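You operate a simulated robot arm through the tools that you are given. There is no shell and no other tool. Be economical: measure what you need, move in short steps, check, and stop when the job is done.

The job below is to be done with a simulated two-armed robot. You get a single attempt, and the scene is never put back.

TASK
Bring the yellow dye in the white dish to 60 grams.
Fine: tare with the empty pink dish first and put it back; green spoon back. Set down upright: measuring spoon with green handle.

Only the result counts: the job must be done as asked and must still hold three seconds after the hand-in. Knocking over, shifting, dropping, spilling or breaking anything else fails it.

THE ROBOT
Two 7-joint arms with fingered hands on one trunk, on a base that drives. Base frame: it is fixed to the floor where the robot stands at the start and does not move with it; the origin is under the middle of the robot, x ahead of it, y to its left, z up. Units: m, degrees, N and s.
The left shoulder is at the start at [0.045, 0.187, 1.257], the right one opposite. With the tool pointing down near the work surface each hand reaches from about 0.1 to 0.76 m from the robot's upright axis, wherever it stands, measured 20 degrees to its own side. Places, roughly: top of the scale pan [0.6, 0, 1]. Payload 3.6 kg a hand.
The tool frame of a hand sits at the grasp point between the pads (the TCP): z along the fingers, y along the line on which they close. The tips reach 0.026 m beyond it. The gripper opens to 0.088 m. The gripper's body begins 0.03 m behind the TCP. The gripper is a hand of 3 fingers: y runs from the thumb to the fingers, the wrist lies at [-0.017, -0.098, -0.164] in the tool frame.
Orientation is that of the tool frame in the base frame, as [roll, pitch, yaw] about the fixed x, y, z axes, in that order (R = Rz(yaw) Ry(pitch) Rx(roll)). With the fingers straight down and the wrist toward the robot, the tool's x, y and z point along [0, 1, 0], [1, 0, 0] and [0, 0, -1] of the base frame.

THE INTERFACE
- The arms move only by the tool jog_arm. It takes "left_increments", "right_increments" or both (then of equal length, played together; a hand with none holds still); each is a list of rows, each a list of 6 numbers: the shift along the tool's x, y, z in m, then the turn, a rotation vector about the tool's x, y, z in degrees. In form: [[tx, ty, tz, ax, ay, az], ...]. A call has 1 to 12 rows; each row shifts and turns the commanded pose from where the row before left it, along the tool's axes as they then stand. A row lasts 0.2 s, in which the tool goes at most 0.05 m and 8.6 degrees; a call with a longer step from one row to the next is refused whole. A pose out of reach is approached as far as the arm can. The call stops where the force on the tool passes 40 N (or 10 N more than at its start, if that is more) or the arm is blocked; 0.2 s more then pass. In this call time passes only in rows, and 0.2 s behind the last. It gives the time, the measured TCP pose, the force on the tool (base axes), the opening and the grip force at its end, in the units of the frame above (readings bear some noise), with the torque about the TCP (base axes, N m) and any sound that the robot's microphone picked up.
- Cameras (640 x 400 px; columns grow to the right, rows downward): "scene" is now at [0.2266, 0.0237, 1.1983]; the picture's right is [0.38, -0.92, 0.00], its down [-0.15, -0.06, -0.99] and it looks along [0.91, 0.38, -0.17] (base axes); focal length 214 px, centre (320, 200). "left" rides on the left gripper at [-0.056, -0.08, -0.102] in its tool frame; the picture's right is [-0.73, -0.32, 0.60], its down [0.62, -0.67, 0.41] and it looks along [0.27, 0.68, 0.69] (tool axes); focal length 247 px, centre (320, 200). "right" rides on the right gripper at [0.056, -0.08, -0.102] in its tool frame; the picture's right is [-0.73, 0.32, -0.60], its down [-0.62, -0.67, 0.41] and it looks along [-0.27, 0.68, 0.69] (tool axes); focal length 247 px, centre (320, 200). There is no depth. A picture from a camera that has moved, and an enlarged one, comes with that camera's place and axes in the base frame and with its lens. The place of the scene camera against the robot may be out by one fixed shift of up to 0.018 m in any direction.
- get_image(camera): a new picture of that camera. No time passes.
- lift_body(by): slides the trunk up (or, below 0, down) by that many m; the arms and the scene camera ride with it, the base frame stays. It gives what a move gives, with no picture.
- drive_base(legs): drives the robot by 1 to 6 legs, each [ahead, left, turn to the left] in m, m and degrees, along the robot's own axes; the way and the turn of a leg run together, so that a leg with both is an arc; at most 1.5 m and 180 degrees a leg. The arms and the cameras ride along, it lands a little off, and it stops where it bumps. It gives what a move gives.
- curl_fingers(fingers, thumb_bend, thumb_turn, hand): sets how far each is bent, from 0 (flat) to 100 (curled in); at 30 the hand is open as for a grip, at 70 the pads meet at the TCP. One left out holds its place. A second passes; each finger stops where it meets its share of the squeeze, and holds until it gets a number again. It is the only way to open and close the hand. It gives what a move gives, with no picture; readings hold the bend of each and the force on the fingers (four entries, about 0 where the hand has none), thumb and palm. thumb_turn goes from beside the hand (0) to across from the fingers (100), as for a grip.
- turn_head(pan, tilt): turns the head with the scene camera to pan (to the left, within 60 degrees either way) and tilt (down, from -29 to 69), counted from straight ahead of the robot. It gives what a move gives.
- zoom(camera, box): a new picture of the part [left, top, right, bottom] of that camera's present view, enlarged. No time passes.
- hand_in(): hands the job in; it is judged then, once.

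Work in short steps. Places have to be worked out from the pictures, the camera data and where the tool is seen: move nearer, look again, correct. Check each grasp and each placing, and mend what went wrong. You have 120 turns and 100 pictures in all, those below and enlarged ones among them. Open the grippers and draw the arms clear of the work before you hand the job in, unless the task says otherwise; then end with one line.

The tools are called as a command line: name --argument value ..., lists and objects as JSON in quotes. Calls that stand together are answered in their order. jog_arm: Moves the arms, as the interface text tells. Its arguments: {"type":"object","properties":{"left_increments":{"type":"array","items":{"type":"array","items":{"type":"number"}}},"right_increments":{"type":"array","items":{"type":"array","items":{"type":"number"}}}},"required":[]} The other tools are called the same way: lift_body (by) slides the trunk up or down; curl_fingers (fingers, thumb_bend, thumb_turn, hand) moves the fingers one by one; drive_base (legs) drives the base; turn_head (pan, tilt) turns the head that bears the scene camera; get_image (camera) takes a picture; zoom (camera, box) takes an enlarged picture of a part of a camera's view; hand_in () hands the job in.

At the start:

```text
t: 0.0
left_position: [0.4281, 0.3795, 1.3084]
left_orientation: [-179.9, 0.0, 90.1]
left_force: [-0.5, 0.0, 1.1]
left_moment: [0.0, -0.01, 0.01]
left_gripper_width: 0.0875
left_grasp_force: 0.1
left_shape: jaw
left_bend: [30.0, 30.0, 98.0]
left_finger forces: [0.0, 0.0, 0.1, 0.0, 0.1, 0.0]
right_position: [0.5864, -0.0556, 1.3346]
right_orientation: [180.0, -0.1, 90.1]
right_force: [0.0, 0.6, 0.2]
right_moment: [-0.01, -0.03, -0.01]
right_gripper_width: 0.0877
right_grasp_force: 0.0
right_shape: jaw
right_bend: [30.0, 30.0, 98.0]
right_finger forces: [0.0, 0.0, 0.1, 0.1, 0.0, 0.1]
trunk travel left (down, up): [-0.4, 0.357]
robot x, y, heading: [-0.0006, 0.0015, -0.2]
head pan, tilt: [22.5, 9.6]
```

scene: 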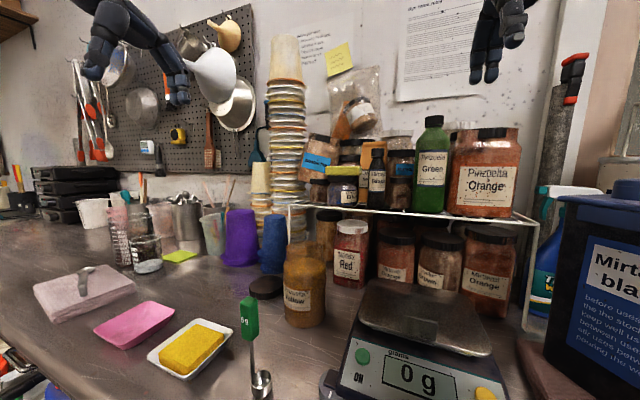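
right: 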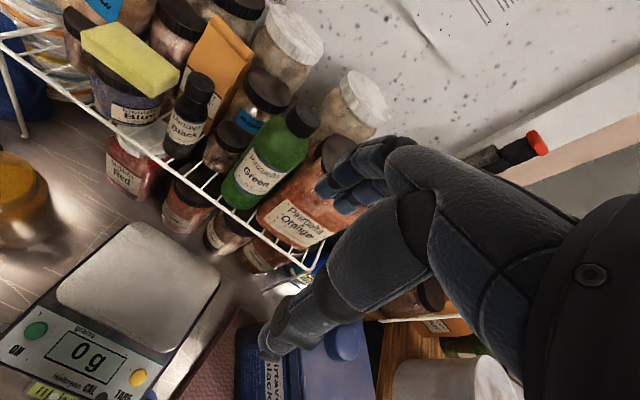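
left: 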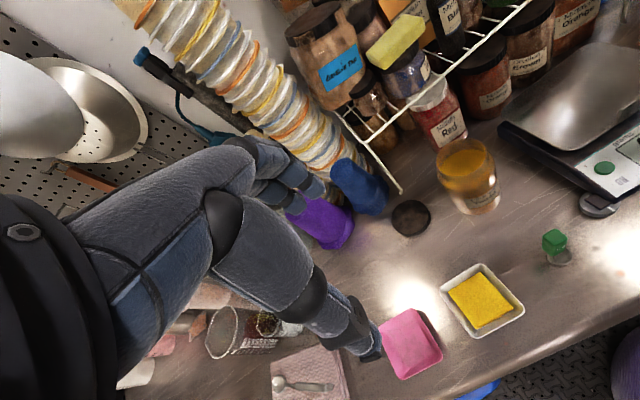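

I start by enlarging the scene picture around the spoon, dishes and scale to see the details.

zoom --camera "scene" --box '[220, 230, 380, 400]'

turn_head --pan 10 --tilt 45

get_image --camera "scene"

```text
2.35 times, centred on (300, 315) of scene
camera zoom: at [0.2266, 0.0237, 1.1983], right [0.38, -0.92, 0.0], down [-0.15, -0.06, -0.99], along [0.91, 0.38, -0.17], focal length 505 px, centre (367, -71)
```

zoom: 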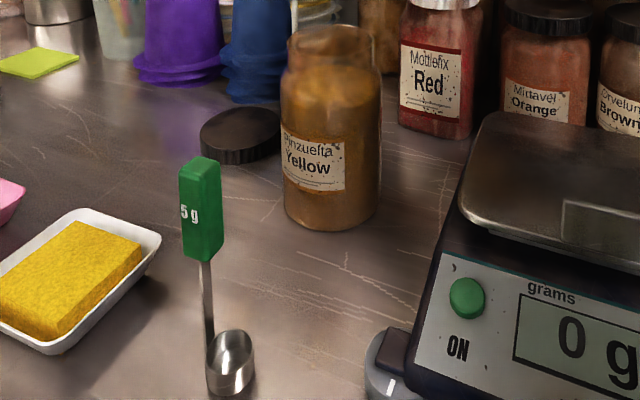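

```text
t: 1.0
left_position: [0.4278, 0.3794, 1.3098]
left_orientation: [-180.0, -0.1, 90.0]
left_force: [0.1, 0.2, -0.9]
left_moment: [0.03, 0.0, 0.0]
left_gripper_width: 0.0876
left_grasp_force: 0.0
left_shape: jaw
left_bend: [30.0, 30.0, 98.0]
left_finger forces: [0.0, 0.0, 0.1, 0.0, 0.1, 0.0]
right_position: [0.5865, -0.0556, 1.3342]
right_orientation: [-180.0, 0.0, 90.0]
right_force: [0.1, -0.2, -0.3]
right_moment: [-0.01, 0.0, 0.01]
right_gripper_width: 0.0876
right_grasp_force: 0.1
right_shape: jaw
right_bend: [30.0, 30.0, 98.0]
right_finger forces: [0.1, 0.0, 0.0, 0.1, 0.0, 0.0]
trunk travel left (down, up): [-0.4, 0.357]
robot x, y, heading: [-0.0013, 0.0019, 0.0]
head pan, tilt: [10.0, 45.0]
```

```text
95 pictures are left
camera scene: at [0.2209, 0.0022, 1.1427], right [0.17, -0.98, 0.0], down [-0.7, -0.12, -0.71], along [0.7, 0.12, -0.71], focal length 214 px, centre (320, 200)
```

scene: 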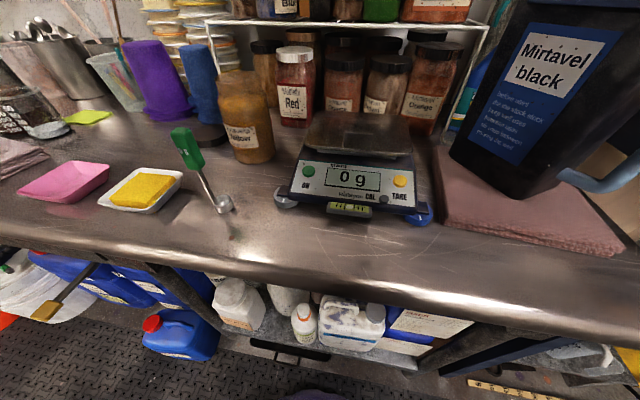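

I look at the scale panel and the dishes closer.

zoom --camera "scene" --box '[260, 100, 450, 230]'

zoom --camera "scene" --box '[10, 100, 290, 230]'

```text
3.08 times, centred on (355, 165) of scene
camera zoom: at [0.2209, 0.0022, 1.1427], right [0.17, -0.98, 0.0], down [-0.7, -0.12, -0.71], along [0.7, 0.12, -0.71], focal length 660 px, centre (212, 308)
```

zoom: 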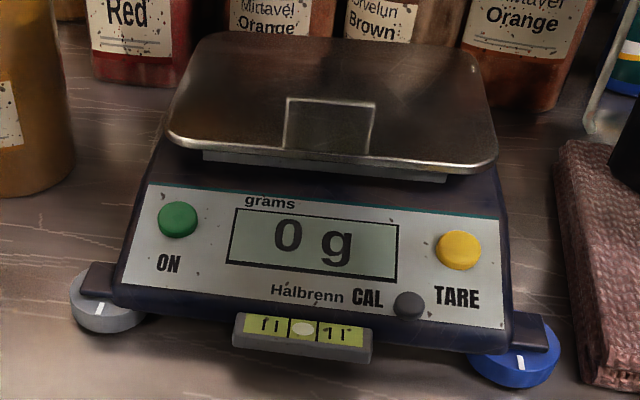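

```text
2.29 times, centred on (150, 165) of scene
camera zoom: at [0.2209, 0.0022, 1.1427], right [0.17, -0.98, 0.0], down [-0.7, -0.12, -0.71], along [0.7, 0.12, -0.71], focal length 490 px, centre (709, 280)
```

zoom: 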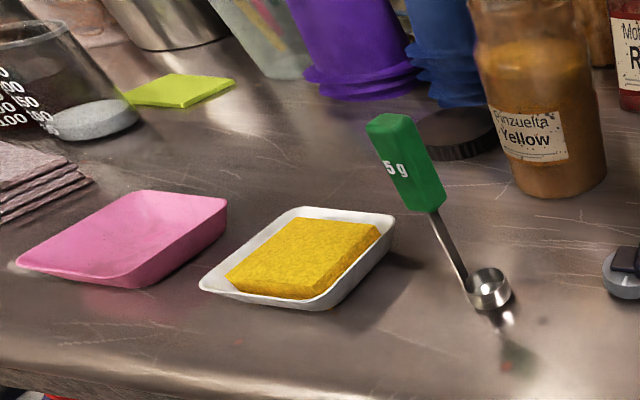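

I use the wrist cameras (accurate mounting) to measure: enlarge the left view of dishes, spoon and jar, and the right view of the scale.

zoom --camera "left" --box '[360, 220, 600, 390]'

zoom --camera "right" --box '[0, 150, 240, 400]'

zoom --camera "left" --box '[380, 110, 640, 290]'

```text
2.35 times, centred on (480, 305) of left
camera zoom: at [0.3475, 0.3219, 1.4117], right [-0.32, -0.73, -0.6], down [-0.67, 0.62, -0.41], along [0.68, 0.27, -0.69], focal length 581 px, centre (-56, -47)
```

zoom: 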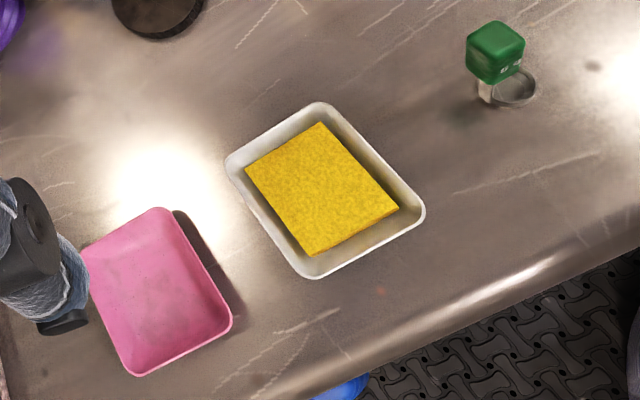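

```text
1.60 times, centred on (120, 275) of right
camera zoom: at [0.5069, 0.0014, 1.437], right [0.32, -0.73, 0.6], down [-0.67, -0.62, -0.41], along [0.68, -0.27, -0.69], focal length 395 px, centre (640, 80)
```

zoom: 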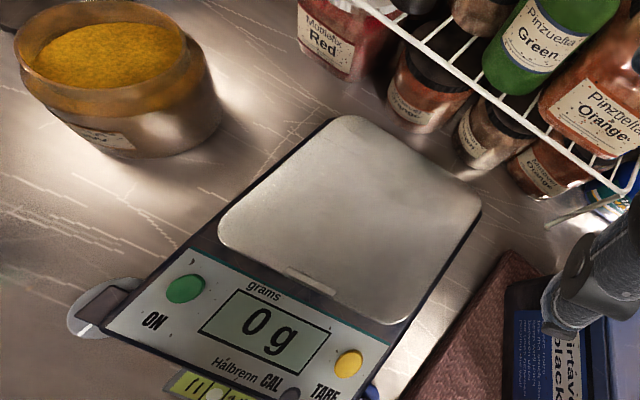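

```text
2.22 times, centred on (510, 200) of left
camera zoom: at [0.3475, 0.3219, 1.4117], right [-0.32, -0.73, -0.6], down [-0.67, 0.62, -0.41], along [0.68, 0.27, -0.69], focal length 549 px, centre (-102, 200)
```

zoom: 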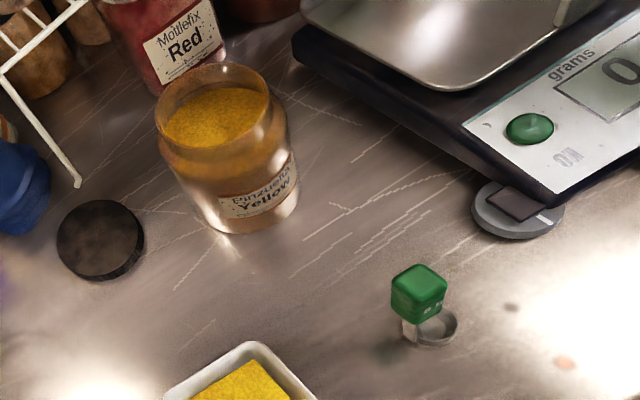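

Dishes look ~8.5 cm wide, aligned with the base axes at about x 0.43. To fix heights I lower the left hand for a second, closer viewpoint.

jog_arm --left_increments '[[0.005, -0.017, 0.04, 0, 0, 0], [0.005, -0.017, 0.04, 0, 0, 0], [0.005, -0.017, 0.04, 0, 0, 0], [0.005, -0.017, 0.04, 0, 0, 0]]'

get_image --camera "left"

zoom --camera "left" --box '[330, 120, 570, 290]'

get_image --camera "scene"

```text
t: 2.0
left_position: [0.356, 0.3964, 1.1486]
left_orientation: [179.9, 0.2, 90.1]
left_force: [0.2, -0.9, 0.2]
left_moment: [-0.01, -0.03, 0.01]
left_gripper_width: 0.088
left_grasp_force: 0.1
left_shape: jaw
left_bend: [30.0, 30.0, 98.0]
left_finger forces: [0.0, 0.0, 0.0, 0.0, 0.0, 0.1]
right_position: [0.5861, -0.057, 1.3347]
right_orientation: [-180.0, 0.1, 90.0]
right_force: [-0.1, 0.1, 0.7]
right_moment: [0.01, -0.05, 0.0]
right_gripper_width: 0.0877
right_grasp_force: 0.1
right_shape: jaw
right_bend: [30.0, 30.0, 98.0]
right_finger forces: [0.1, 0.0, 0.1, 0.0, 0.0, 0.0]
trunk travel left (down, up): [-0.4, 0.357]
robot x, y, heading: [0.0058, -0.0007, -0.1]
head pan, tilt: [10.0, 45.0]
```

```text
89 pictures are left
camera left: at [0.2756, 0.34, 1.2518], right [-0.32, -0.74, -0.6], down [-0.67, 0.62, -0.41], along [0.68, 0.27, -0.69], focal length 247 px, centre (320, 200)
```

left: 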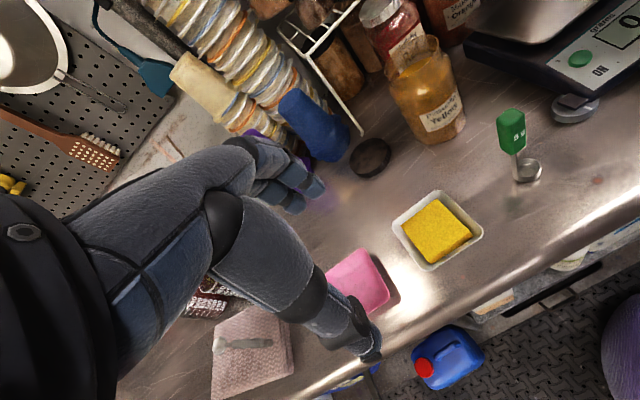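

```text
2.35 times, centred on (450, 205) of left
camera zoom: at [0.2756, 0.34, 1.2518], right [-0.32, -0.74, -0.6], down [-0.67, 0.62, -0.41], along [0.68, 0.27, -0.69], focal length 581 px, centre (14, 188)
```

zoom: 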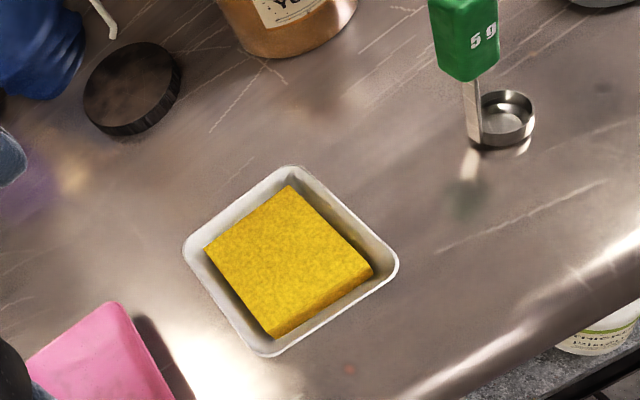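

```text
87 pictures are left
camera scene: at [0.2201, 0.002, 1.1429], right [0.17, -0.98, 0.0], down [-0.7, -0.12, -0.71], along [0.7, 0.12, -0.71], focal length 214 px, centre (320, 200)
```

scene: 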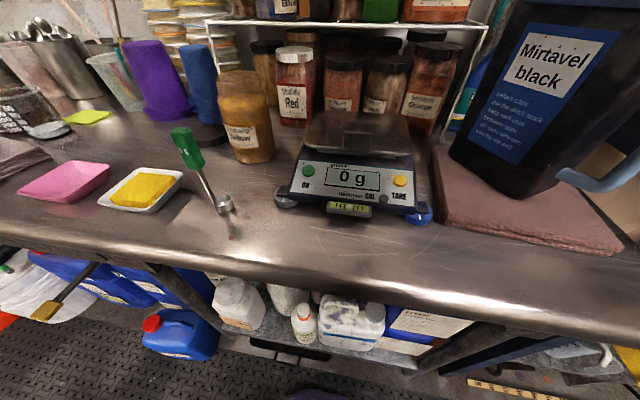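

Rim of both dishes at z≈0.91, x 0.388–0.473; white y 0.30–0.384, pink y 0.443–0.524; spoon at (0.427, 0.225), handle top 1.028. I test how wide the left hand can open.

curl_fingers --hand "left" --fingers 10 --thumb_bend 10

get_image --camera "left"

```text
t: 3.0
left_position: [0.3573, 0.3969, 1.1501]
left_orientation: [-179.9, 0.0, 90.0]
left_force: [-0.2, -0.8, 0.3]
left_moment: [0.0, -0.01, 0.01]
left_gripper_width: 0.1274
left_grasp_force: 0.1
left_shape: fingers
left_bend: [10.0, 10.0, 98.0]
left_finger forces: [0.0, 0.1, 0.0, 0.0, 0.0, 0.0]
right_position: [0.5861, -0.0562, 1.333]
right_orientation: [-180.0, 0.0, 90.0]
right_force: [0.6, 1.1, 0.0]
right_moment: [-0.02, 0.01, -0.02]
right_gripper_width: 0.0877
right_grasp_force: 0.0
right_shape: jaw
right_bend: [30.0, 30.0, 98.0]
right_finger forces: [0.0, 0.1, 0.0, 0.0, 0.0, 0.0]
trunk travel left (down, up): [-0.4, 0.357]
robot x, y, heading: [-0.0019, 0.0014, 0.1]
head pan, tilt: [10.0, 45.0]
```

```text
86 pictures are left
camera left: at [0.2767, 0.3404, 1.252], right [-0.32, -0.73, -0.6], down [-0.67, 0.62, -0.41], along [0.68, 0.27, -0.69], focal length 247 px, centre (320, 200)
```

left: 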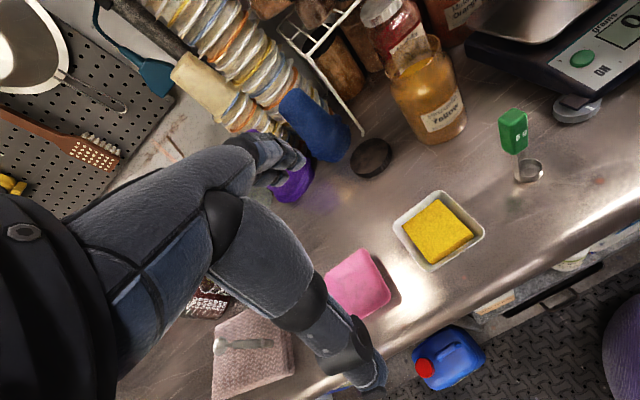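

Opening of 0.127 lets me span a dish from outside, never touching the dye. I move the left hand above the pink dish centre and look.

jog_arm --left_increments '[[0.0215, 0.018, 0.03, 0, 0, 0], [0.0215, 0.018, 0.03, 0, 0, 0], [0.0215, 0.018, 0.03, 0, 0, 0], [0.0215, 0.018, 0.03, 0, 0, 0]]'

get_image --camera "left"

turn_head --pan 50 --tilt 30

get_image --camera "scene"

```text
t: 4.0
left_position: [0.4306, 0.4874, 1.0314]
left_orientation: [-180.0, -0.1, 90.0]
left_force: [-0.5, -0.6, 0.3]
left_moment: [0.02, 0.0, -0.01]
left_gripper_width: 0.1276
left_grasp_force: 0.0
left_shape: fingers
left_bend: [10.0, 10.0, 98.0]
left_finger forces: [0.0, 0.0, 0.0, 0.1, 0.0, 0.0]
right_position: [0.5865, -0.0554, 1.3335]
right_orientation: [179.9, 0.1, 90.0]
right_force: [0.0, -0.2, 0.2]
right_moment: [0.01, 0.0, 0.02]
right_gripper_width: 0.0879
right_grasp_force: 0.0
right_shape: jaw
right_bend: [30.0, 30.0, 98.0]
right_finger forces: [0.0, 0.0, 0.0, 0.0, 0.1, 0.0]
trunk travel left (down, up): [-0.4, 0.357]
robot x, y, heading: [0.0009, -0.0015, -0.2]
head pan, tilt: [10.0, 45.0]
```

```text
85 pictures are left
camera left: at [0.3509, 0.4309, 1.1338], right [-0.32, -0.73, -0.6], down [-0.67, 0.62, -0.41], along [0.68, 0.27, -0.69], focal length 247 px, centre (320, 200)
```

left: 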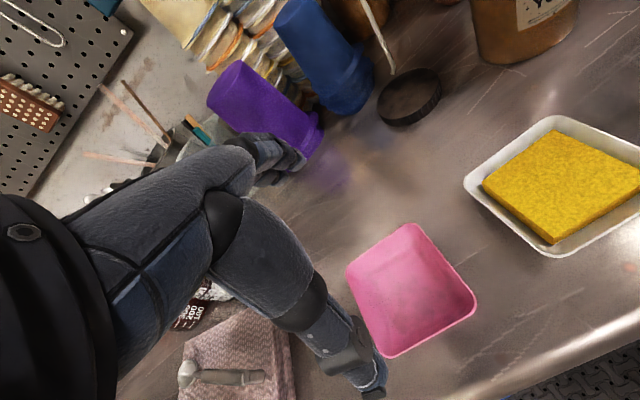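

```text
t: 5.1
left_position: [0.4302, 0.4858, 1.0321]
left_orientation: [180.0, 0.0, 90.1]
left_force: [0.3, -0.9, 1.0]
left_moment: [-0.03, 0.0, -0.01]
left_gripper_width: 0.1275
left_grasp_force: 0.1
left_shape: fingers
left_bend: [10.0, 10.0, 98.0]
left_finger forces: [0.1, 0.0, 0.0, 0.0, 0.1, 0.0]
right_position: [0.5858, -0.0558, 1.3334]
right_orientation: [180.0, 0.0, 90.0]
right_force: [0.4, 0.7, -0.4]
right_moment: [0.02, -0.01, -0.01]
right_gripper_width: 0.0879
right_grasp_force: 0.0
right_shape: jaw
right_bend: [30.0, 30.0, 98.0]
right_finger forces: [0.0, 0.0, 0.0, 0.0, 0.0, 0.0]
trunk travel left (down, up): [-0.4, 0.357]
robot x, y, heading: [-0.0029, 0.0043, 0.0]
head pan, tilt: [50.0, 30.0]
```

```text
84 pictures are left
camera scene: at [0.1989, 0.0572, 1.1653], right [0.77, -0.64, 0.0], down [-0.32, -0.38, -0.87], along [0.56, 0.66, -0.5], focal length 214 px, centre (320, 200)
```

scene: 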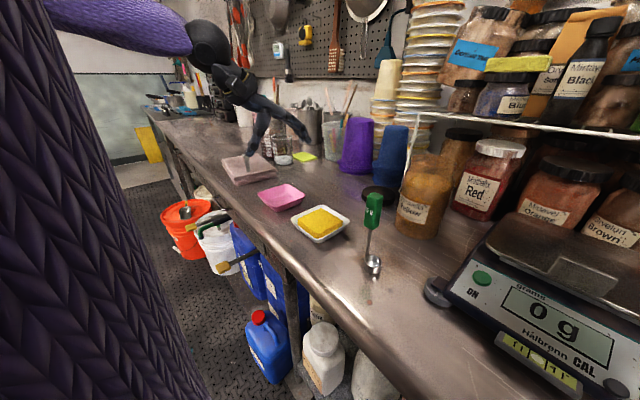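

Projection agrees in both cameras: pink centre ≈(0.427, 0.483), yaw ~3°. I descend to just above contact depth with fingers spanning.

jog_arm --left_increments '[[-0.001, -0.001, 0.03, 0, 0, -3], [-0.001, -0.001, 0.03, 0, 0, 0], [-0.001, -0.001, 0.03, 0, 0, 0], [0, 0, 0.012, 0, 0, 0]]'

zoom --camera "scene" --box '[200, 100, 380, 260]'

get_image --camera "left"

```text
t: 6.1
left_position: [0.4273, 0.4821, 0.9267]
left_orientation: [-180.0, 0.0, 93.0]
left_force: [-0.1, 0.0, 0.4]
left_moment: [0.01, -0.01, 0.06]
left_gripper_width: 0.1272
left_grasp_force: 0.1
left_shape: fingers
left_bend: [10.0, 10.0, 98.0]
left_finger forces: [0.0, 0.1, 0.1, 0.1, 0.0, 0.0]
right_position: [0.5873, -0.0565, 1.3344]
right_orientation: [180.0, 0.0, 89.9]
right_force: [0.9, -0.4, 0.1]
right_moment: [-0.01, 0.01, -0.02]
right_gripper_width: 0.088
right_grasp_force: 0.2
right_shape: jaw
right_bend: [30.0, 30.0, 98.0]
right_finger forces: [0.0, 0.1, 0.1, 0.0, 0.0, 0.1]
trunk travel left (down, up): [-0.4, 0.357]
robot x, y, heading: [-0.0004, 0.0003, -0.1]
head pan, tilt: [50.0, 30.0]
```

```text
2.50 times, centred on (290, 180) of scene
camera zoom: at [0.1989, 0.0573, 1.1653], right [0.77, -0.64, 0.0], down [-0.32, -0.38, -0.87], along [0.56, 0.66, -0.5], focal length 536 px, centre (395, 250)
```

zoom: 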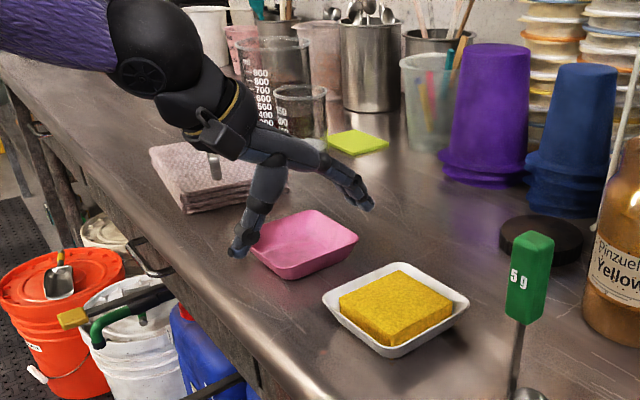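

```text
82 pictures are left
camera left: at [0.3501, 0.4213, 1.0295], right [-0.28, -0.75, -0.6], down [-0.7, 0.59, -0.41], along [0.66, 0.3, -0.69], focal length 247 px, centre (320, 200)
```

left: 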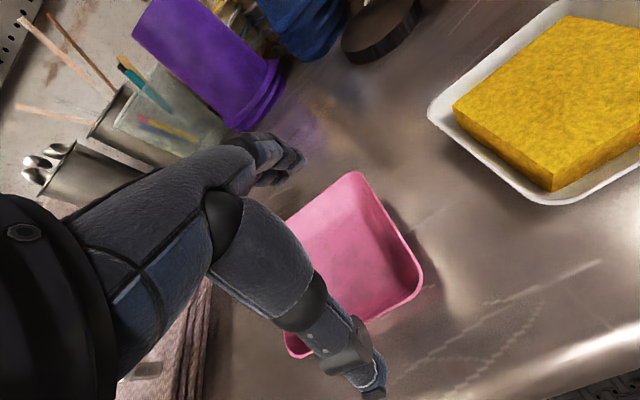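

Fingers straddle the dish well; tips are near rim level. I lower 12 mm and close to about dish width.

jog_arm --left_increments '[[0, 0, 0.012, 0, 0, 0]]'

curl_fingers --hand "left" --fingers 36 --thumb_bend 36

zoom --camera "scene" --box '[200, 100, 380, 260]'

```text
t: 6.5
left_position: [0.4283, 0.4822, 0.9156]
left_orientation: [-179.9, 0.0, 93.0]
left_force: [0.2, -0.6, -0.1]
left_moment: [-0.03, -0.02, 0.01]
left_gripper_width: 0.1271
left_grasp_force: 0.0
left_shape: fingers
left_bend: [10.0, 10.0, 98.0]
left_finger forces: [0.0, 0.0, 0.0, 0.0, 0.0, 0.0]
right_position: [0.5874, -0.0552, 1.3333]
right_orientation: [-179.9, 0.0, 90.1]
right_force: [0.0, 0.3, -1.0]
right_moment: [0.01, 0.0, -0.01]
right_gripper_width: 0.0878
right_grasp_force: 0.0
right_shape: jaw
right_bend: [30.0, 30.0, 98.0]
right_finger forces: [0.1, 0.1, 0.0, 0.0, 0.0, 0.0]
trunk travel left (down, up): [-0.4, 0.357]
robot x, y, heading: [0.0019, -0.0003, 0.0]
head pan, tilt: [50.0, 30.0]
```

```text
t: 7.5
left_position: [0.4279, 0.4814, 0.9152]
left_orientation: [-180.0, -0.1, 93.0]
left_force: [2.2, 0.8, 4.0]
left_moment: [0.03, -0.02, 0.04]
left_gripper_width: 0.091
left_grasp_force: 8.4
left_shape: fingers
left_bend: [31.0, 28.0, 97.0]
left_finger forces: [2.9, 6.4, 0.0, 0.1, 7.6, 0.0]
right_position: [0.586, -0.0557, 1.3346]
right_orientation: [-180.0, -0.1, 90.1]
right_force: [0.1, -0.6, -0.3]
right_moment: [-0.03, -0.02, 0.0]
right_gripper_width: 0.0877
right_grasp_force: 0.0
right_shape: jaw
right_bend: [30.0, 30.0, 98.0]
right_finger forces: [0.0, 0.0, 0.0, 0.0, 0.0, 0.1]
trunk travel left (down, up): [-0.4, 0.357]
robot x, y, heading: [0.0022, -0.0014, -0.1]
head pan, tilt: [50.0, 30.0]
```

```text
2.50 times, centred on (290, 180) of scene
camera zoom: at [0.1989, 0.0572, 1.1653], right [0.77, -0.64, 0.0], down [-0.32, -0.38, -0.87], along [0.56, 0.66, -0.5], focal length 536 px, centre (395, 250)
```

zoom: 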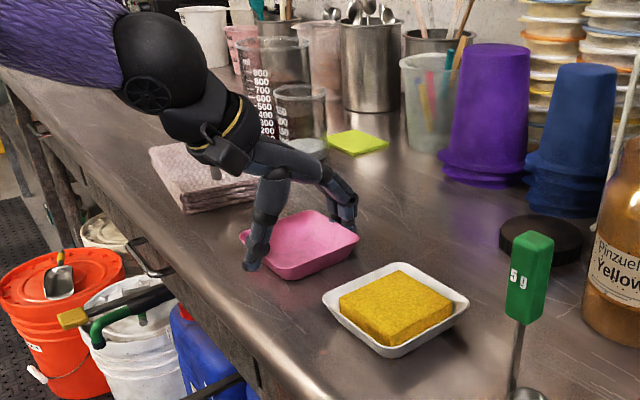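

Gripped at width 0.091 with 8 N. I lift 5 cm and check.

jog_arm --left_increments '[[0, 0, -0.015, 0, 0, 0], [0, 0, -0.02, 0, 0, 0], [0, 0, -0.02, 0, 0, 0]]'

zoom --camera "scene" --box '[200, 100, 380, 260]'

```text
t: 8.3
left_position: [0.4282, 0.4823, 0.9693]
left_orientation: [-180.0, -0.1, 93.1]
left_force: [-1.1, -0.5, 0.1]
left_moment: [-0.03, 0.0, -0.01]
left_gripper_width: 0.0907
left_grasp_force: 7.9
left_shape: fingers
left_bend: [31.0, 28.0, 97.0]
left_finger forces: [2.7, 5.4, 0.0, 0.1, 7.3, 0.0]
right_position: [0.5866, -0.0572, 1.3328]
right_orientation: [-180.0, 0.1, 90.0]
right_force: [0.9, -0.4, 0.1]
right_moment: [0.0, -0.01, 0.03]
right_gripper_width: 0.0877
right_grasp_force: 0.1
right_shape: jaw
right_bend: [30.0, 30.0, 98.0]
right_finger forces: [0.0, 0.0, 0.1, 0.0, 0.0, 0.0]
trunk travel left (down, up): [-0.4, 0.357]
robot x, y, heading: [0.0017, 0.0007, -0.4]
head pan, tilt: [50.0, 30.0]
```

```text
2.50 times, centred on (290, 180) of scene
camera zoom: at [0.1988, 0.0572, 1.1653], right [0.77, -0.64, 0.0], down [-0.32, -0.38, -0.87], along [0.56, 0.66, -0.5], focal length 536 px, centre (395, 250)
```

zoom: 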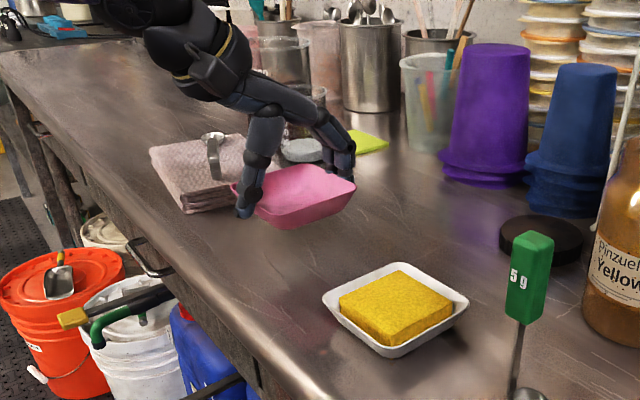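

Dish is held level. I raise it to z≈1.14 while moving the right hand out of the way.

jog_arm --left_increments '[[0, 0, -0.029, 0, 0, 0], [0, 0, -0.029, 0, 0, 0], [0, 0, -0.029, 0, 0, 0], [0, 0, -0.029, 0, 0, 0], [0, 0, -0.029, 0, 0, 0], [0, 0, -0.029, 0, 0, 0]]' --right_increments '[[-0.0375, -0.0277, 0.0133, 0, 0, 0], [-0.0375, -0.0277, 0.0133, 0, 0, 0], [-0.0375, -0.0277, 0.0133, 0, 0, 0], [-0.0375, -0.0277, 0.0133, 0, 0, 0], [-0.0375, -0.0277, 0.0133, 0, 0, 0], [-0.0375, -0.0277, 0.0133, 0, 0, 0]]'

turn_head --pan 10 --tilt 28

jog_arm --left_increments '[[-0.0438, 0.0123, 0, 0, 0, 0], [-0.0438, 0.0123, 0, 0, 0, 0], [-0.0438, 0.0123, 0, 0, 0, 0], [-0.0438, 0.0123, 0, 0, 0, 0], [-0.0438, 0.0123, 0, 0, 0, 0], [-0.0438, 0.0123, 0, 0, 0, 0], [-0.0438, 0.0123, 0, 0, 0, 0], [-0.0438, 0.0123, 0, 0, 0, 0], [-0.0438, 0.0123, 0, 0, 0, 0], [-0.0438, 0.0123, 0, 0, 0, 0]]'

get_image --camera "scene"

get_image --camera "left"

```text
t: 9.7
left_position: [0.4283, 0.4798, 1.1436]
left_orientation: [-180.0, -0.1, 92.9]
left_force: [0.6, 0.5, 0.2]
left_moment: [-0.05, 0.0, 0.0]
left_gripper_width: 0.0905
left_grasp_force: 7.4
left_shape: fingers
left_bend: [32.0, 29.0, 97.0]
left_finger forces: [2.5, 5.0, 0.1, 0.1, 6.9, 0.0]
right_position: [0.4196, -0.2794, 1.2549]
right_orientation: [179.9, 0.0, 90.0]
right_force: [1.4, 0.0, 0.8]
right_moment: [-0.01, -0.01, -0.03]
right_gripper_width: 0.0877
right_grasp_force: 0.0
right_shape: jaw
right_bend: [30.0, 30.0, 98.0]
right_finger forces: [0.0, 0.1, 0.0, 0.0, 0.0, 0.0]
trunk travel left (down, up): [-0.4, 0.357]
robot x, y, heading: [-0.0003, -0.0003, -0.3]
head pan, tilt: [50.0, 30.0]
```

```text
t: 10.8
left_position: [0.4291, 0.4816, 1.1422]
left_orientation: [179.9, 0.0, 93.0]
left_force: [-0.2, 0.9, -0.9]
left_moment: [0.01, -0.02, 0.01]
left_gripper_width: 0.0906
left_grasp_force: 7.6
left_shape: fingers
left_bend: [32.0, 29.0, 97.0]
left_finger forces: [2.5, 5.2, 0.0, 0.0, 6.9, 0.1]
right_position: [0.4198, -0.2769, 1.2539]
right_orientation: [-179.9, 0.0, 90.0]
right_force: [0.0, 0.7, 0.7]
right_moment: [0.01, -0.03, 0.03]
right_gripper_width: 0.0878
right_grasp_force: 0.0
right_shape: jaw
right_bend: [30.0, 30.0, 98.0]
right_finger forces: [0.0, 0.0, 0.1, 0.1, 0.0, 0.0]
trunk travel left (down, up): [-0.4, 0.357]
robot x, y, heading: [0.0034, -0.0006, 0.1]
head pan, tilt: [10.0, 28.0]
```

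```text
t: 12.9
left_position: [0.5727, 0.0498, 1.1463]
left_orientation: [-180.0, -0.2, 93.1]
left_force: [-0.2, -0.1, 0.1]
left_moment: [0.01, 0.01, 0.01]
left_gripper_width: 0.09
left_grasp_force: 6.9
left_shape: fingers
left_bend: [32.0, 29.0, 97.0]
left_finger forces: [2.4, 4.7, 0.0, 0.1, 6.5, 0.0]
right_position: [0.42, -0.2781, 1.2546]
right_orientation: [179.9, -0.1, 90.0]
right_force: [0.2, -0.2, -0.5]
right_moment: [0.01, -0.05, 0.02]
right_gripper_width: 0.0878
right_grasp_force: 0.1
right_shape: jaw
right_bend: [30.0, 30.0, 98.0]
right_finger forces: [0.1, 0.0, 0.0, 0.0, 0.1, 0.0]
trunk travel left (down, up): [-0.4, 0.357]
robot x, y, heading: [-0.0012, -0.0011, 0.1]
head pan, tilt: [10.0, 28.0]
```

```text
79 pictures are left
camera scene: at [0.2308, 0.0027, 1.1684], right [0.17, -0.98, 0.0], down [-0.46, -0.08, -0.88], along [0.87, 0.15, -0.47], focal length 214 px, centre (320, 200)
```

scene: 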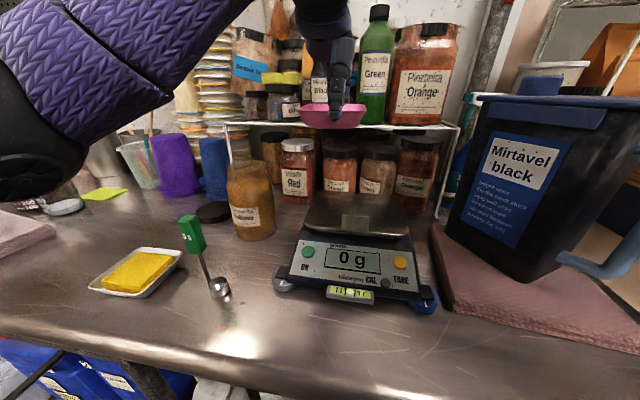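

```text
78 pictures are left
camera left: at [0.4951, -0.0109, 1.2479], right [-0.28, -0.75, -0.6], down [-0.7, 0.59, -0.41], along [0.66, 0.3, -0.69], focal length 247 px, centre (320, 200)
```

left: 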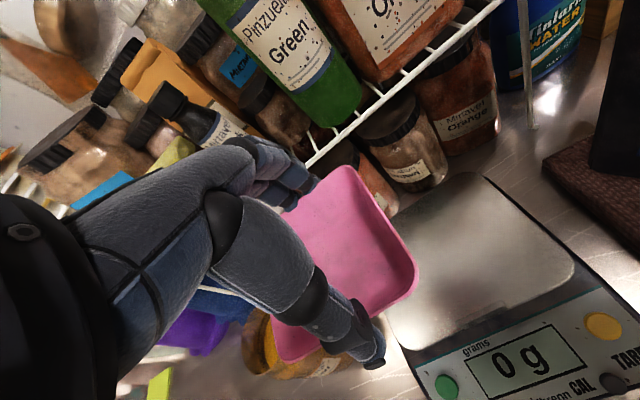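

Shelf edge is at x≈0.69, z≈1.09, so there is clearance. I centre over the pan (0.583, 0.005) and lower to z≈1.03.

jog_arm --left_increments '[[-0.0455, 0.008, 0, 0, 0, 0], [0, 0, 0.03, 0, 0, 0], [0, 0, 0.03, 0, 0, 0], [0, 0, 0.03, 0, 0, 0], [0, 0, 0.026, 0, 0, 0]]'

zoom --camera "scene" --box '[250, 100, 450, 310]'

get_image --camera "left"

```text
t: 14.2
left_position: [0.5858, 0.0037, 1.03]
left_orientation: [180.0, 0.1, 93.0]
left_force: [0.1, -0.6, -0.7]
left_moment: [0.03, 0.02, 0.01]
left_gripper_width: 0.0902
left_grasp_force: 6.7
left_shape: fingers
left_bend: [32.0, 29.0, 97.0]
left_finger forces: [2.4, 4.6, 0.1, 0.0, 6.3, 0.0]
right_position: [0.4202, -0.2776, 1.2548]
right_orientation: [-180.0, 0.0, 90.0]
right_force: [0.1, 0.6, -0.5]
right_moment: [0.02, 0.0, 0.01]
right_gripper_width: 0.0876
right_grasp_force: 0.1
right_shape: jaw
right_bend: [30.0, 30.0, 98.0]
right_finger forces: [0.0, 0.1, 0.0, 0.0, 0.0, 0.0]
trunk travel left (down, up): [-0.4, 0.357]
robot x, y, heading: [-0.001, 0.0057, -0.1]
head pan, tilt: [10.0, 28.0]
```

```text
1.90 times, centred on (350, 205) of scene
camera zoom: at [0.2306, 0.0035, 1.1684], right [0.17, -0.98, 0.0], down [-0.46, -0.08, -0.88], along [0.87, 0.15, -0.47], focal length 408 px, centre (263, 190)
```

zoom: 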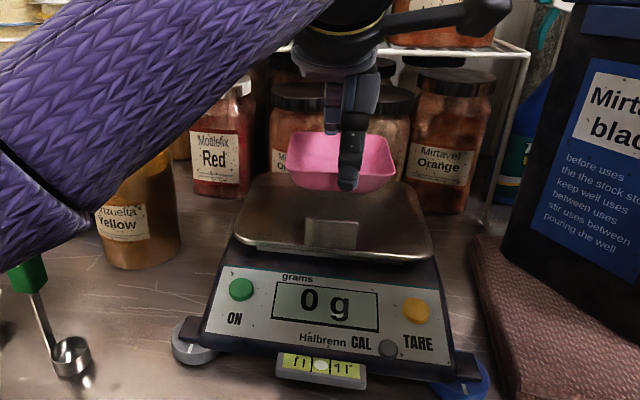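

```text
76 pictures are left
camera left: at [0.5087, -0.0572, 1.1327], right [-0.28, -0.75, -0.6], down [-0.7, 0.59, -0.41], along [0.66, 0.3, -0.69], focal length 247 px, centre (320, 200)
```

left: 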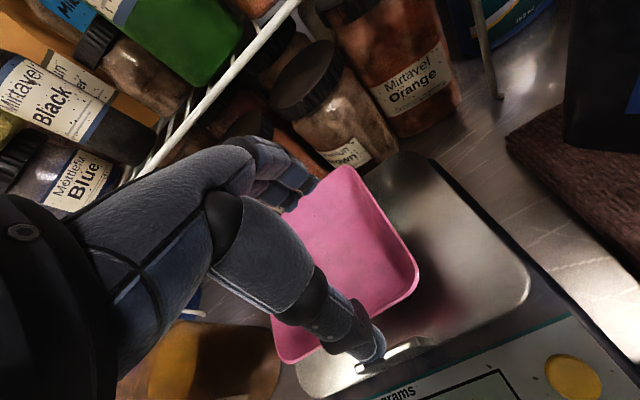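

Pan height is about 0.97, so contact is expected with TCP near 1.0. I lower in small steps.

jog_arm --left_increments '[[0, 0, 0.012, 0, 0, 0], [0, 0, 0.01, 0, 0, 0]]'

zoom --camera "scene" --box '[270, 140, 430, 270]'

```text
t: 14.8
left_position: [0.5848, 0.0037, 1.0097]
left_orientation: [180.0, 0.0, 93.1]
left_force: [0.0, 0.4, 0.5]
left_moment: [-0.05, -0.01, 0.02]
left_gripper_width: 0.0899
left_grasp_force: 6.6
left_shape: fingers
left_bend: [32.0, 29.0, 97.0]
left_finger forces: [2.4, 4.6, 0.0, 0.1, 6.3, 0.1]
right_position: [0.4209, -0.2776, 1.2541]
right_orientation: [180.0, -0.1, 90.1]
right_force: [-0.4, 0.1, -0.1]
right_moment: [0.01, 0.0, 0.01]
right_gripper_width: 0.0877
right_grasp_force: 0.1
right_shape: jaw
right_bend: [30.0, 30.0, 98.0]
right_finger forces: [0.0, 0.0, 0.1, 0.0, 0.1, 0.0]
trunk travel left (down, up): [-0.4, 0.357]
robot x, y, heading: [0.0017, -0.0031, 0.2]
head pan, tilt: [10.0, 28.0]
```

```text
3.08 times, centred on (350, 205) of scene
camera zoom: at [0.2306, 0.0038, 1.1684], right [0.17, -0.98, 0.0], down [-0.46, -0.08, -0.88], along [0.87, 0.15, -0.47], focal length 660 px, centre (228, 185)
```

zoom: 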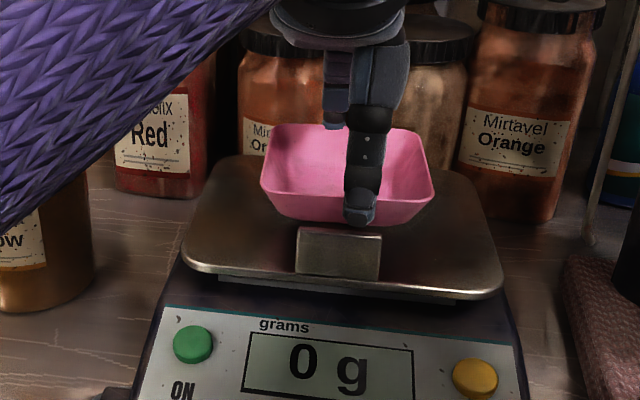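

Still 0 g. Lower 6 mm more and watch force.

jog_arm --left_increments '[[0, 0, 0.003, 0, 0, 0], [0, 0, 0.003, 0, 0, 0]]'

zoom --camera "scene" --box '[270, 140, 430, 270]'

```text
t: 15.3
left_position: [0.5853, 0.0038, 1.0018]
left_orientation: [179.9, 0.0, 93.0]
left_force: [0.4, -0.1, 2.0]
left_moment: [0.01, 0.08, 0.01]
left_gripper_width: 0.09
left_grasp_force: 7.4
left_shape: fingers
left_bend: [32.0, 29.0, 97.0]
left_finger forces: [2.3, 4.6, 0.0, 0.0, 8.3, 0.1]
right_position: [0.4198, -0.2793, 1.2547]
right_orientation: [-180.0, 0.0, 90.1]
right_force: [-1.0, 0.1, -0.2]
right_moment: [0.02, 0.02, -0.03]
right_gripper_width: 0.0879
right_grasp_force: 0.1
right_shape: jaw
right_bend: [30.0, 30.0, 98.0]
right_finger forces: [0.0, 0.1, 0.0, 0.1, 0.0, 0.0]
trunk travel left (down, up): [-0.4, 0.357]
robot x, y, heading: [0.0013, -0.0015, -0.1]
head pan, tilt: [10.0, 28.0]
```

```text
3.08 times, centred on (350, 205) of scene
camera zoom: at [0.2304, 0.0038, 1.1685], right [0.17, -0.98, 0.0], down [-0.46, -0.08, -0.88], along [0.87, 0.15, -0.47], focal length 660 px, centre (228, 185)
```

zoom: 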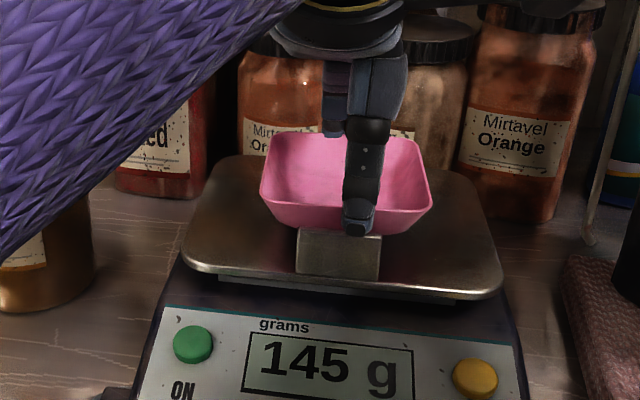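

Contact confirmed (145 g with slight push). I release by opening moderately and retreat upward.

curl_fingers --hand "left" --fingers 20 --thumb_bend 14

jog_arm --left_increments '[[0, 0, -0.02, 0, 0, 0], [0, 0, -0.03, 0, 0, 0], [0, 0, -0.03, 0, 0, 0], [0, 0, -0.03, 0, 0, 0]]'

zoom --camera "scene" --box '[250, 130, 450, 310]'

```text
t: 16.4
left_position: [0.5845, 0.0059, 1.0009]
left_orientation: [179.9, 0.0, 93.0]
left_force: [0.1, -0.6, 0.2]
left_moment: [0.01, 0.0, -0.03]
left_gripper_width: 0.1124
left_grasp_force: 0.1
left_shape: fingers
left_bend: [20.0, 14.0, 97.0]
left_finger forces: [0.0, 0.0, 0.0, 0.0, 0.0, 0.0]
right_position: [0.4213, -0.2777, 1.2553]
right_orientation: [180.0, 0.0, 89.9]
right_force: [0.2, 0.0, -0.1]
right_moment: [0.01, 0.01, -0.01]
right_gripper_width: 0.0876
right_grasp_force: 0.0
right_shape: jaw
right_bend: [30.0, 30.0, 98.0]
right_finger forces: [0.0, 0.0, 0.0, 0.1, 0.0, 0.0]
trunk travel left (down, up): [-0.4, 0.357]
robot x, y, heading: [0.0013, -0.0004, 0.1]
head pan, tilt: [10.0, 28.0]
```

```text
t: 17.4
left_position: [0.5851, 0.0033, 1.1104]
left_orientation: [180.0, 0.1, 93.0]
left_force: [0.0, 0.2, -0.3]
left_moment: [0.01, 0.01, 0.01]
left_gripper_width: 0.1124
left_grasp_force: 0.2
left_shape: fingers
left_bend: [20.0, 14.0, 97.0]
left_finger forces: [0.0, 0.1, 0.1, 0.0, 0.0, 0.0]
right_position: [0.4203, -0.2772, 1.2532]
right_orientation: [-180.0, -0.1, 90.0]
right_force: [0.3, 0.2, 0.3]
right_moment: [-0.03, 0.01, 0.02]
right_gripper_width: 0.0877
right_grasp_force: 0.2
right_shape: jaw
right_bend: [30.0, 30.0, 98.0]
right_finger forces: [0.0, 0.1, 0.1, 0.0, 0.1, 0.1]
trunk travel left (down, up): [-0.4, 0.357]
robot x, y, heading: [-0.0006, -0.0014, -0.1]
head pan, tilt: [10.0, 28.0]
```

```text
2.22 times, centred on (350, 220) of scene
camera zoom: at [0.2305, 0.0035, 1.1685], right [0.17, -0.98, 0.0], down [-0.46, -0.08, -0.88], along [0.87, 0.15, -0.47], focal length 477 px, centre (253, 156)
```

zoom: 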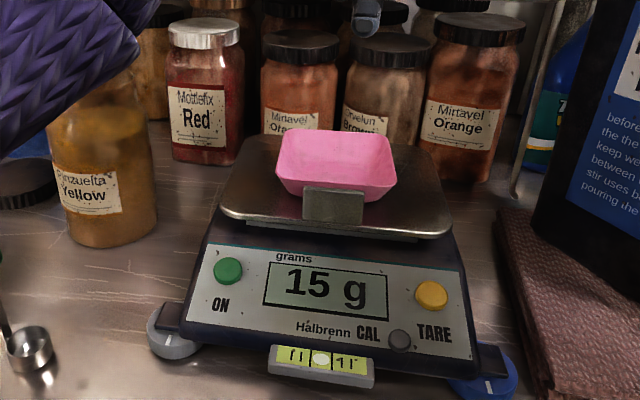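

The pink dish weighs 15 g. I move the left hand aside and turn the right hand so its fingers bulge sideways (not towards the pan), then close it to a pointer.

jog_arm --left_increments '[[0.0249, -0.011, -0.003, 0, 0, 0], [0.0249, -0.011, -0.003, 0, 0, 0], [0.0249, -0.011, -0.003, 0, 0, 0], [0.0249, -0.011, -0.003, 0, 0, 0], [0.0249, -0.011, -0.003, 0, 0, 0], [0.0249, -0.011, -0.003, 0, 0, 0], [0.0249, -0.011, -0.003, 0, 0, 0], [0.0249, -0.011, -0.003, 0, 0, 0], [0.0249, -0.011, -0.003, 0, 0, 0], [0.0249, -0.011, -0.003, 0, 0, 0], [0.0249, -0.011, -0.003, 0, 0, 0]]' --right_increments '[[0, 0, 0.005, 0, 0, -8.18], [0, 0, 0.005, 0, 0, -8.18], [0, 0, 0.005, 0, 0, -8.18], [0, 0, 0.005, 0, 0, -8.18], [0, 0, 0.005, 0, 0, -8.18], [0, 0, 0.005, 0, 0, -8.18], [0, 0, 0.005, 0, 0, -8.18], [0, 0, 0.005, 0, 0, -8.18], [0, 0, 0.005, 0, 0, -8.18], [0, 0, 0.005, 0, 0, -8.18], [0, 0, 0.005, 0, 0, -8.18]]'

curl_fingers --hand "right" --fingers 70 --thumb_bend 70

```text
t: 19.8
left_position: [0.4751, 0.2819, 1.115]
left_orientation: [179.9, -0.3, 93.2]
left_force: [-0.6, 0.3, 0.8]
left_moment: [-0.01, -0.01, -0.01]
left_gripper_width: 0.1129
left_grasp_force: 0.0
left_shape: fingers
left_bend: [20.0, 14.0, 97.0]
left_finger forces: [0.1, 0.1, 0.0, 0.0, 0.1, 0.0]
left hand out of reach, approached as far as the arm can: row 8, 9, 10, 11
right_position: [0.3962, -0.2494, 1.2533]
right_orientation: [-180.0, 0.0, 138.8]
right_force: [0.3, 0.1, 0.5]
right_moment: [-0.04, -0.01, 0.03]
right_gripper_width: 0.0878
right_grasp_force: 0.0
right_shape: jaw
right_bend: [30.0, 30.0, 98.0]
right_finger forces: [0.1, 0.0, 0.0, 0.1, 0.0, 0.0]
right hand out of reach, approached as far as the arm can: row 6, 7, 8, 9, 10, 11
trunk travel left (down, up): [-0.4, 0.357]
robot x, y, heading: [-0.0009, -0.0001, -0.1]
head pan, tilt: [10.0, 28.0]
```

```text
t: 20.8
left_position: [0.4773, 0.2794, 1.1154]
left_orientation: [179.8, -0.3, 93.3]
left_force: [0.0, -0.6, -0.4]
left_moment: [0.0, -0.01, 0.02]
left_gripper_width: 0.1127
left_grasp_force: 0.1
left_shape: fingers
left_bend: [20.0, 14.0, 97.0]
left_finger forces: [0.1, 0.1, 0.0, 0.0, 0.0, 0.0]
right_position: [0.3959, -0.2521, 1.2531]
right_orientation: [-180.0, -0.2, 138.8]
right_force: [-0.8, 0.6, -0.8]
right_moment: [0.01, -0.01, 0.0]
right_gripper_width: 0.0026
right_grasp_force: 0.1
right_shape: fingers
right_bend: [70.0, 70.0, 98.0]
right_finger forces: [0.0, 0.0, 0.1, 0.1, 0.1, 0.0]
trunk travel left (down, up): [-0.4, 0.357]
robot x, y, heading: [-0.002, -0.0011, -0.1]
head pan, tilt: [10.0, 28.0]
```

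Both hands hit reach limits mid-way; I check where they stand with a null-ish row.

jog_arm --left_increments '[[0, 0, -0.005, 0, 0, 0]]' --right_increments '[[0, 0, 0, 0, 0, 4]]'

get_image --camera "scene"

```text
t: 21.1
left_position: [0.4773, 0.278, 1.1173]
left_orientation: [-180.0, -0.1, 93.2]
left_force: [-0.6, 0.4, -0.6]
left_moment: [0.01, -0.01, -0.01]
left_gripper_width: 0.1127
left_grasp_force: 0.2
left_shape: fingers
left_bend: [20.0, 14.0, 97.0]
left_finger forces: [0.0, 0.0, 0.0, 0.1, 0.0, 0.0]
left hand out of reach, approached as far as the arm can: row 1
right_position: [0.3961, -0.251, 1.2523]
right_orientation: [180.0, -0.3, 137.4]
right_force: [0.6, 0.6, -0.3]
right_moment: [0.0, -0.02, -0.01]
right_gripper_width: 0.0024
right_grasp_force: 0.0
right_shape: fingers
right_bend: [70.0, 70.0, 98.0]
right_finger forces: [0.1, 0.1, 0.0, 0.0, 0.0, 0.0]
trunk travel left (down, up): [-0.4, 0.357]
robot x, y, heading: [0.0017, 0.0001, -0.1]
head pan, tilt: [10.0, 28.0]
```

```text
72 pictures are left
camera scene: at [0.2306, 0.0037, 1.1685], right [0.17, -0.98, 0.0], down [-0.46, -0.08, -0.88], along [0.87, 0.15, -0.47], focal length 214 px, centre (320, 200)
```

scene: 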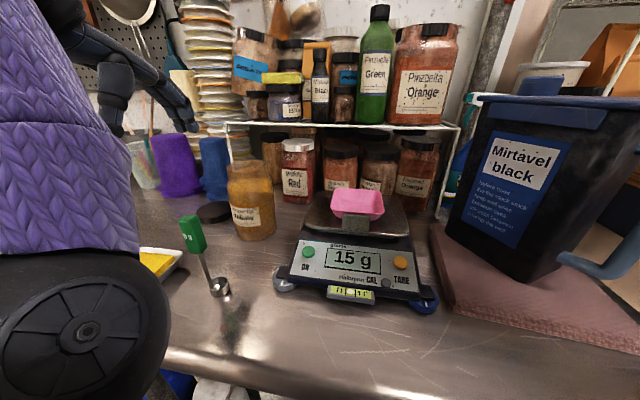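

Right hand at yaw ≈137 is workable. I bring it above the TARE button (0.490, −0.062) at z≈1.06.

jog_arm --right_increments '[[0.01, 0.0337, 0.0317, 0, 0, 0], [0.01, 0.0337, 0.0317, 0, 0, 0], [0.01, 0.0337, 0.0317, 0, 0, 0], [0.01, 0.0337, 0.0317, 0, 0, 0], [0.01, 0.0337, 0.0317, 0, 0, 0], [0.01, 0.0337, 0.0317, 0, 0, 0]]'

get_image --camera "right"

zoom --camera "scene" --box '[270, 120, 470, 310]'

```text
t: 22.6
left_position: [0.4788, 0.2771, 1.118]
left_orientation: [179.9, 0.0, 93.0]
left_force: [-0.8, 0.5, 1.6]
left_moment: [0.01, 0.02, 0.01]
left_gripper_width: 0.1128
left_grasp_force: 0.1
left_shape: fingers
left_bend: [20.0, 14.0, 97.0]
left_finger forces: [0.0, 0.1, 0.0, 0.0, 0.0, 0.0]
right_position: [0.488, -0.0581, 1.063]
right_orientation: [180.0, -0.2, 137.5]
right_force: [-0.6, 0.3, -0.7]
right_moment: [0.01, 0.01, -0.01]
right_gripper_width: 0.0019
right_grasp_force: 0.1
right_shape: fingers
right_bend: [70.0, 70.0, 98.0]
right_finger forces: [0.0, 0.1, 0.0, 0.0, 0.0, 0.0]
trunk travel left (down, up): [-0.4, 0.357]
robot x, y, heading: [-0.0035, -0.0017, 0.2]
head pan, tilt: [10.0, 28.0]
```

```text
71 pictures are left
camera right: at [0.3927, -0.0781, 1.1665], right [0.76, -0.26, 0.6], down [0.01, -0.91, -0.41], along [0.65, 0.32, -0.69], focal length 247 px, centre (320, 200)
```

right: 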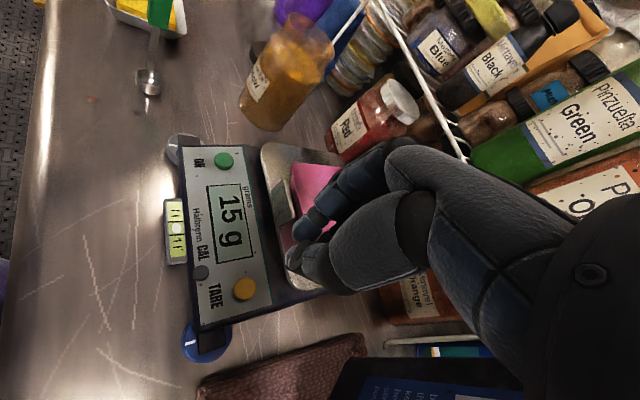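

```text
2.11 times, centred on (370, 215) of scene
camera zoom: at [0.2311, 0.0043, 1.1683], right [0.17, -0.98, 0.0], down [-0.46, -0.08, -0.88], along [0.87, 0.15, -0.47], focal length 452 px, centre (215, 168)
```

zoom: 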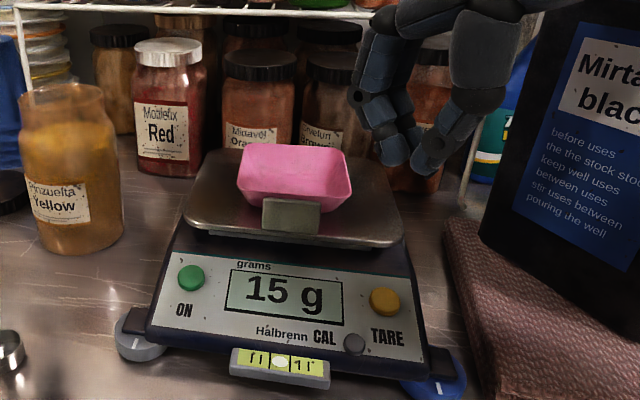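

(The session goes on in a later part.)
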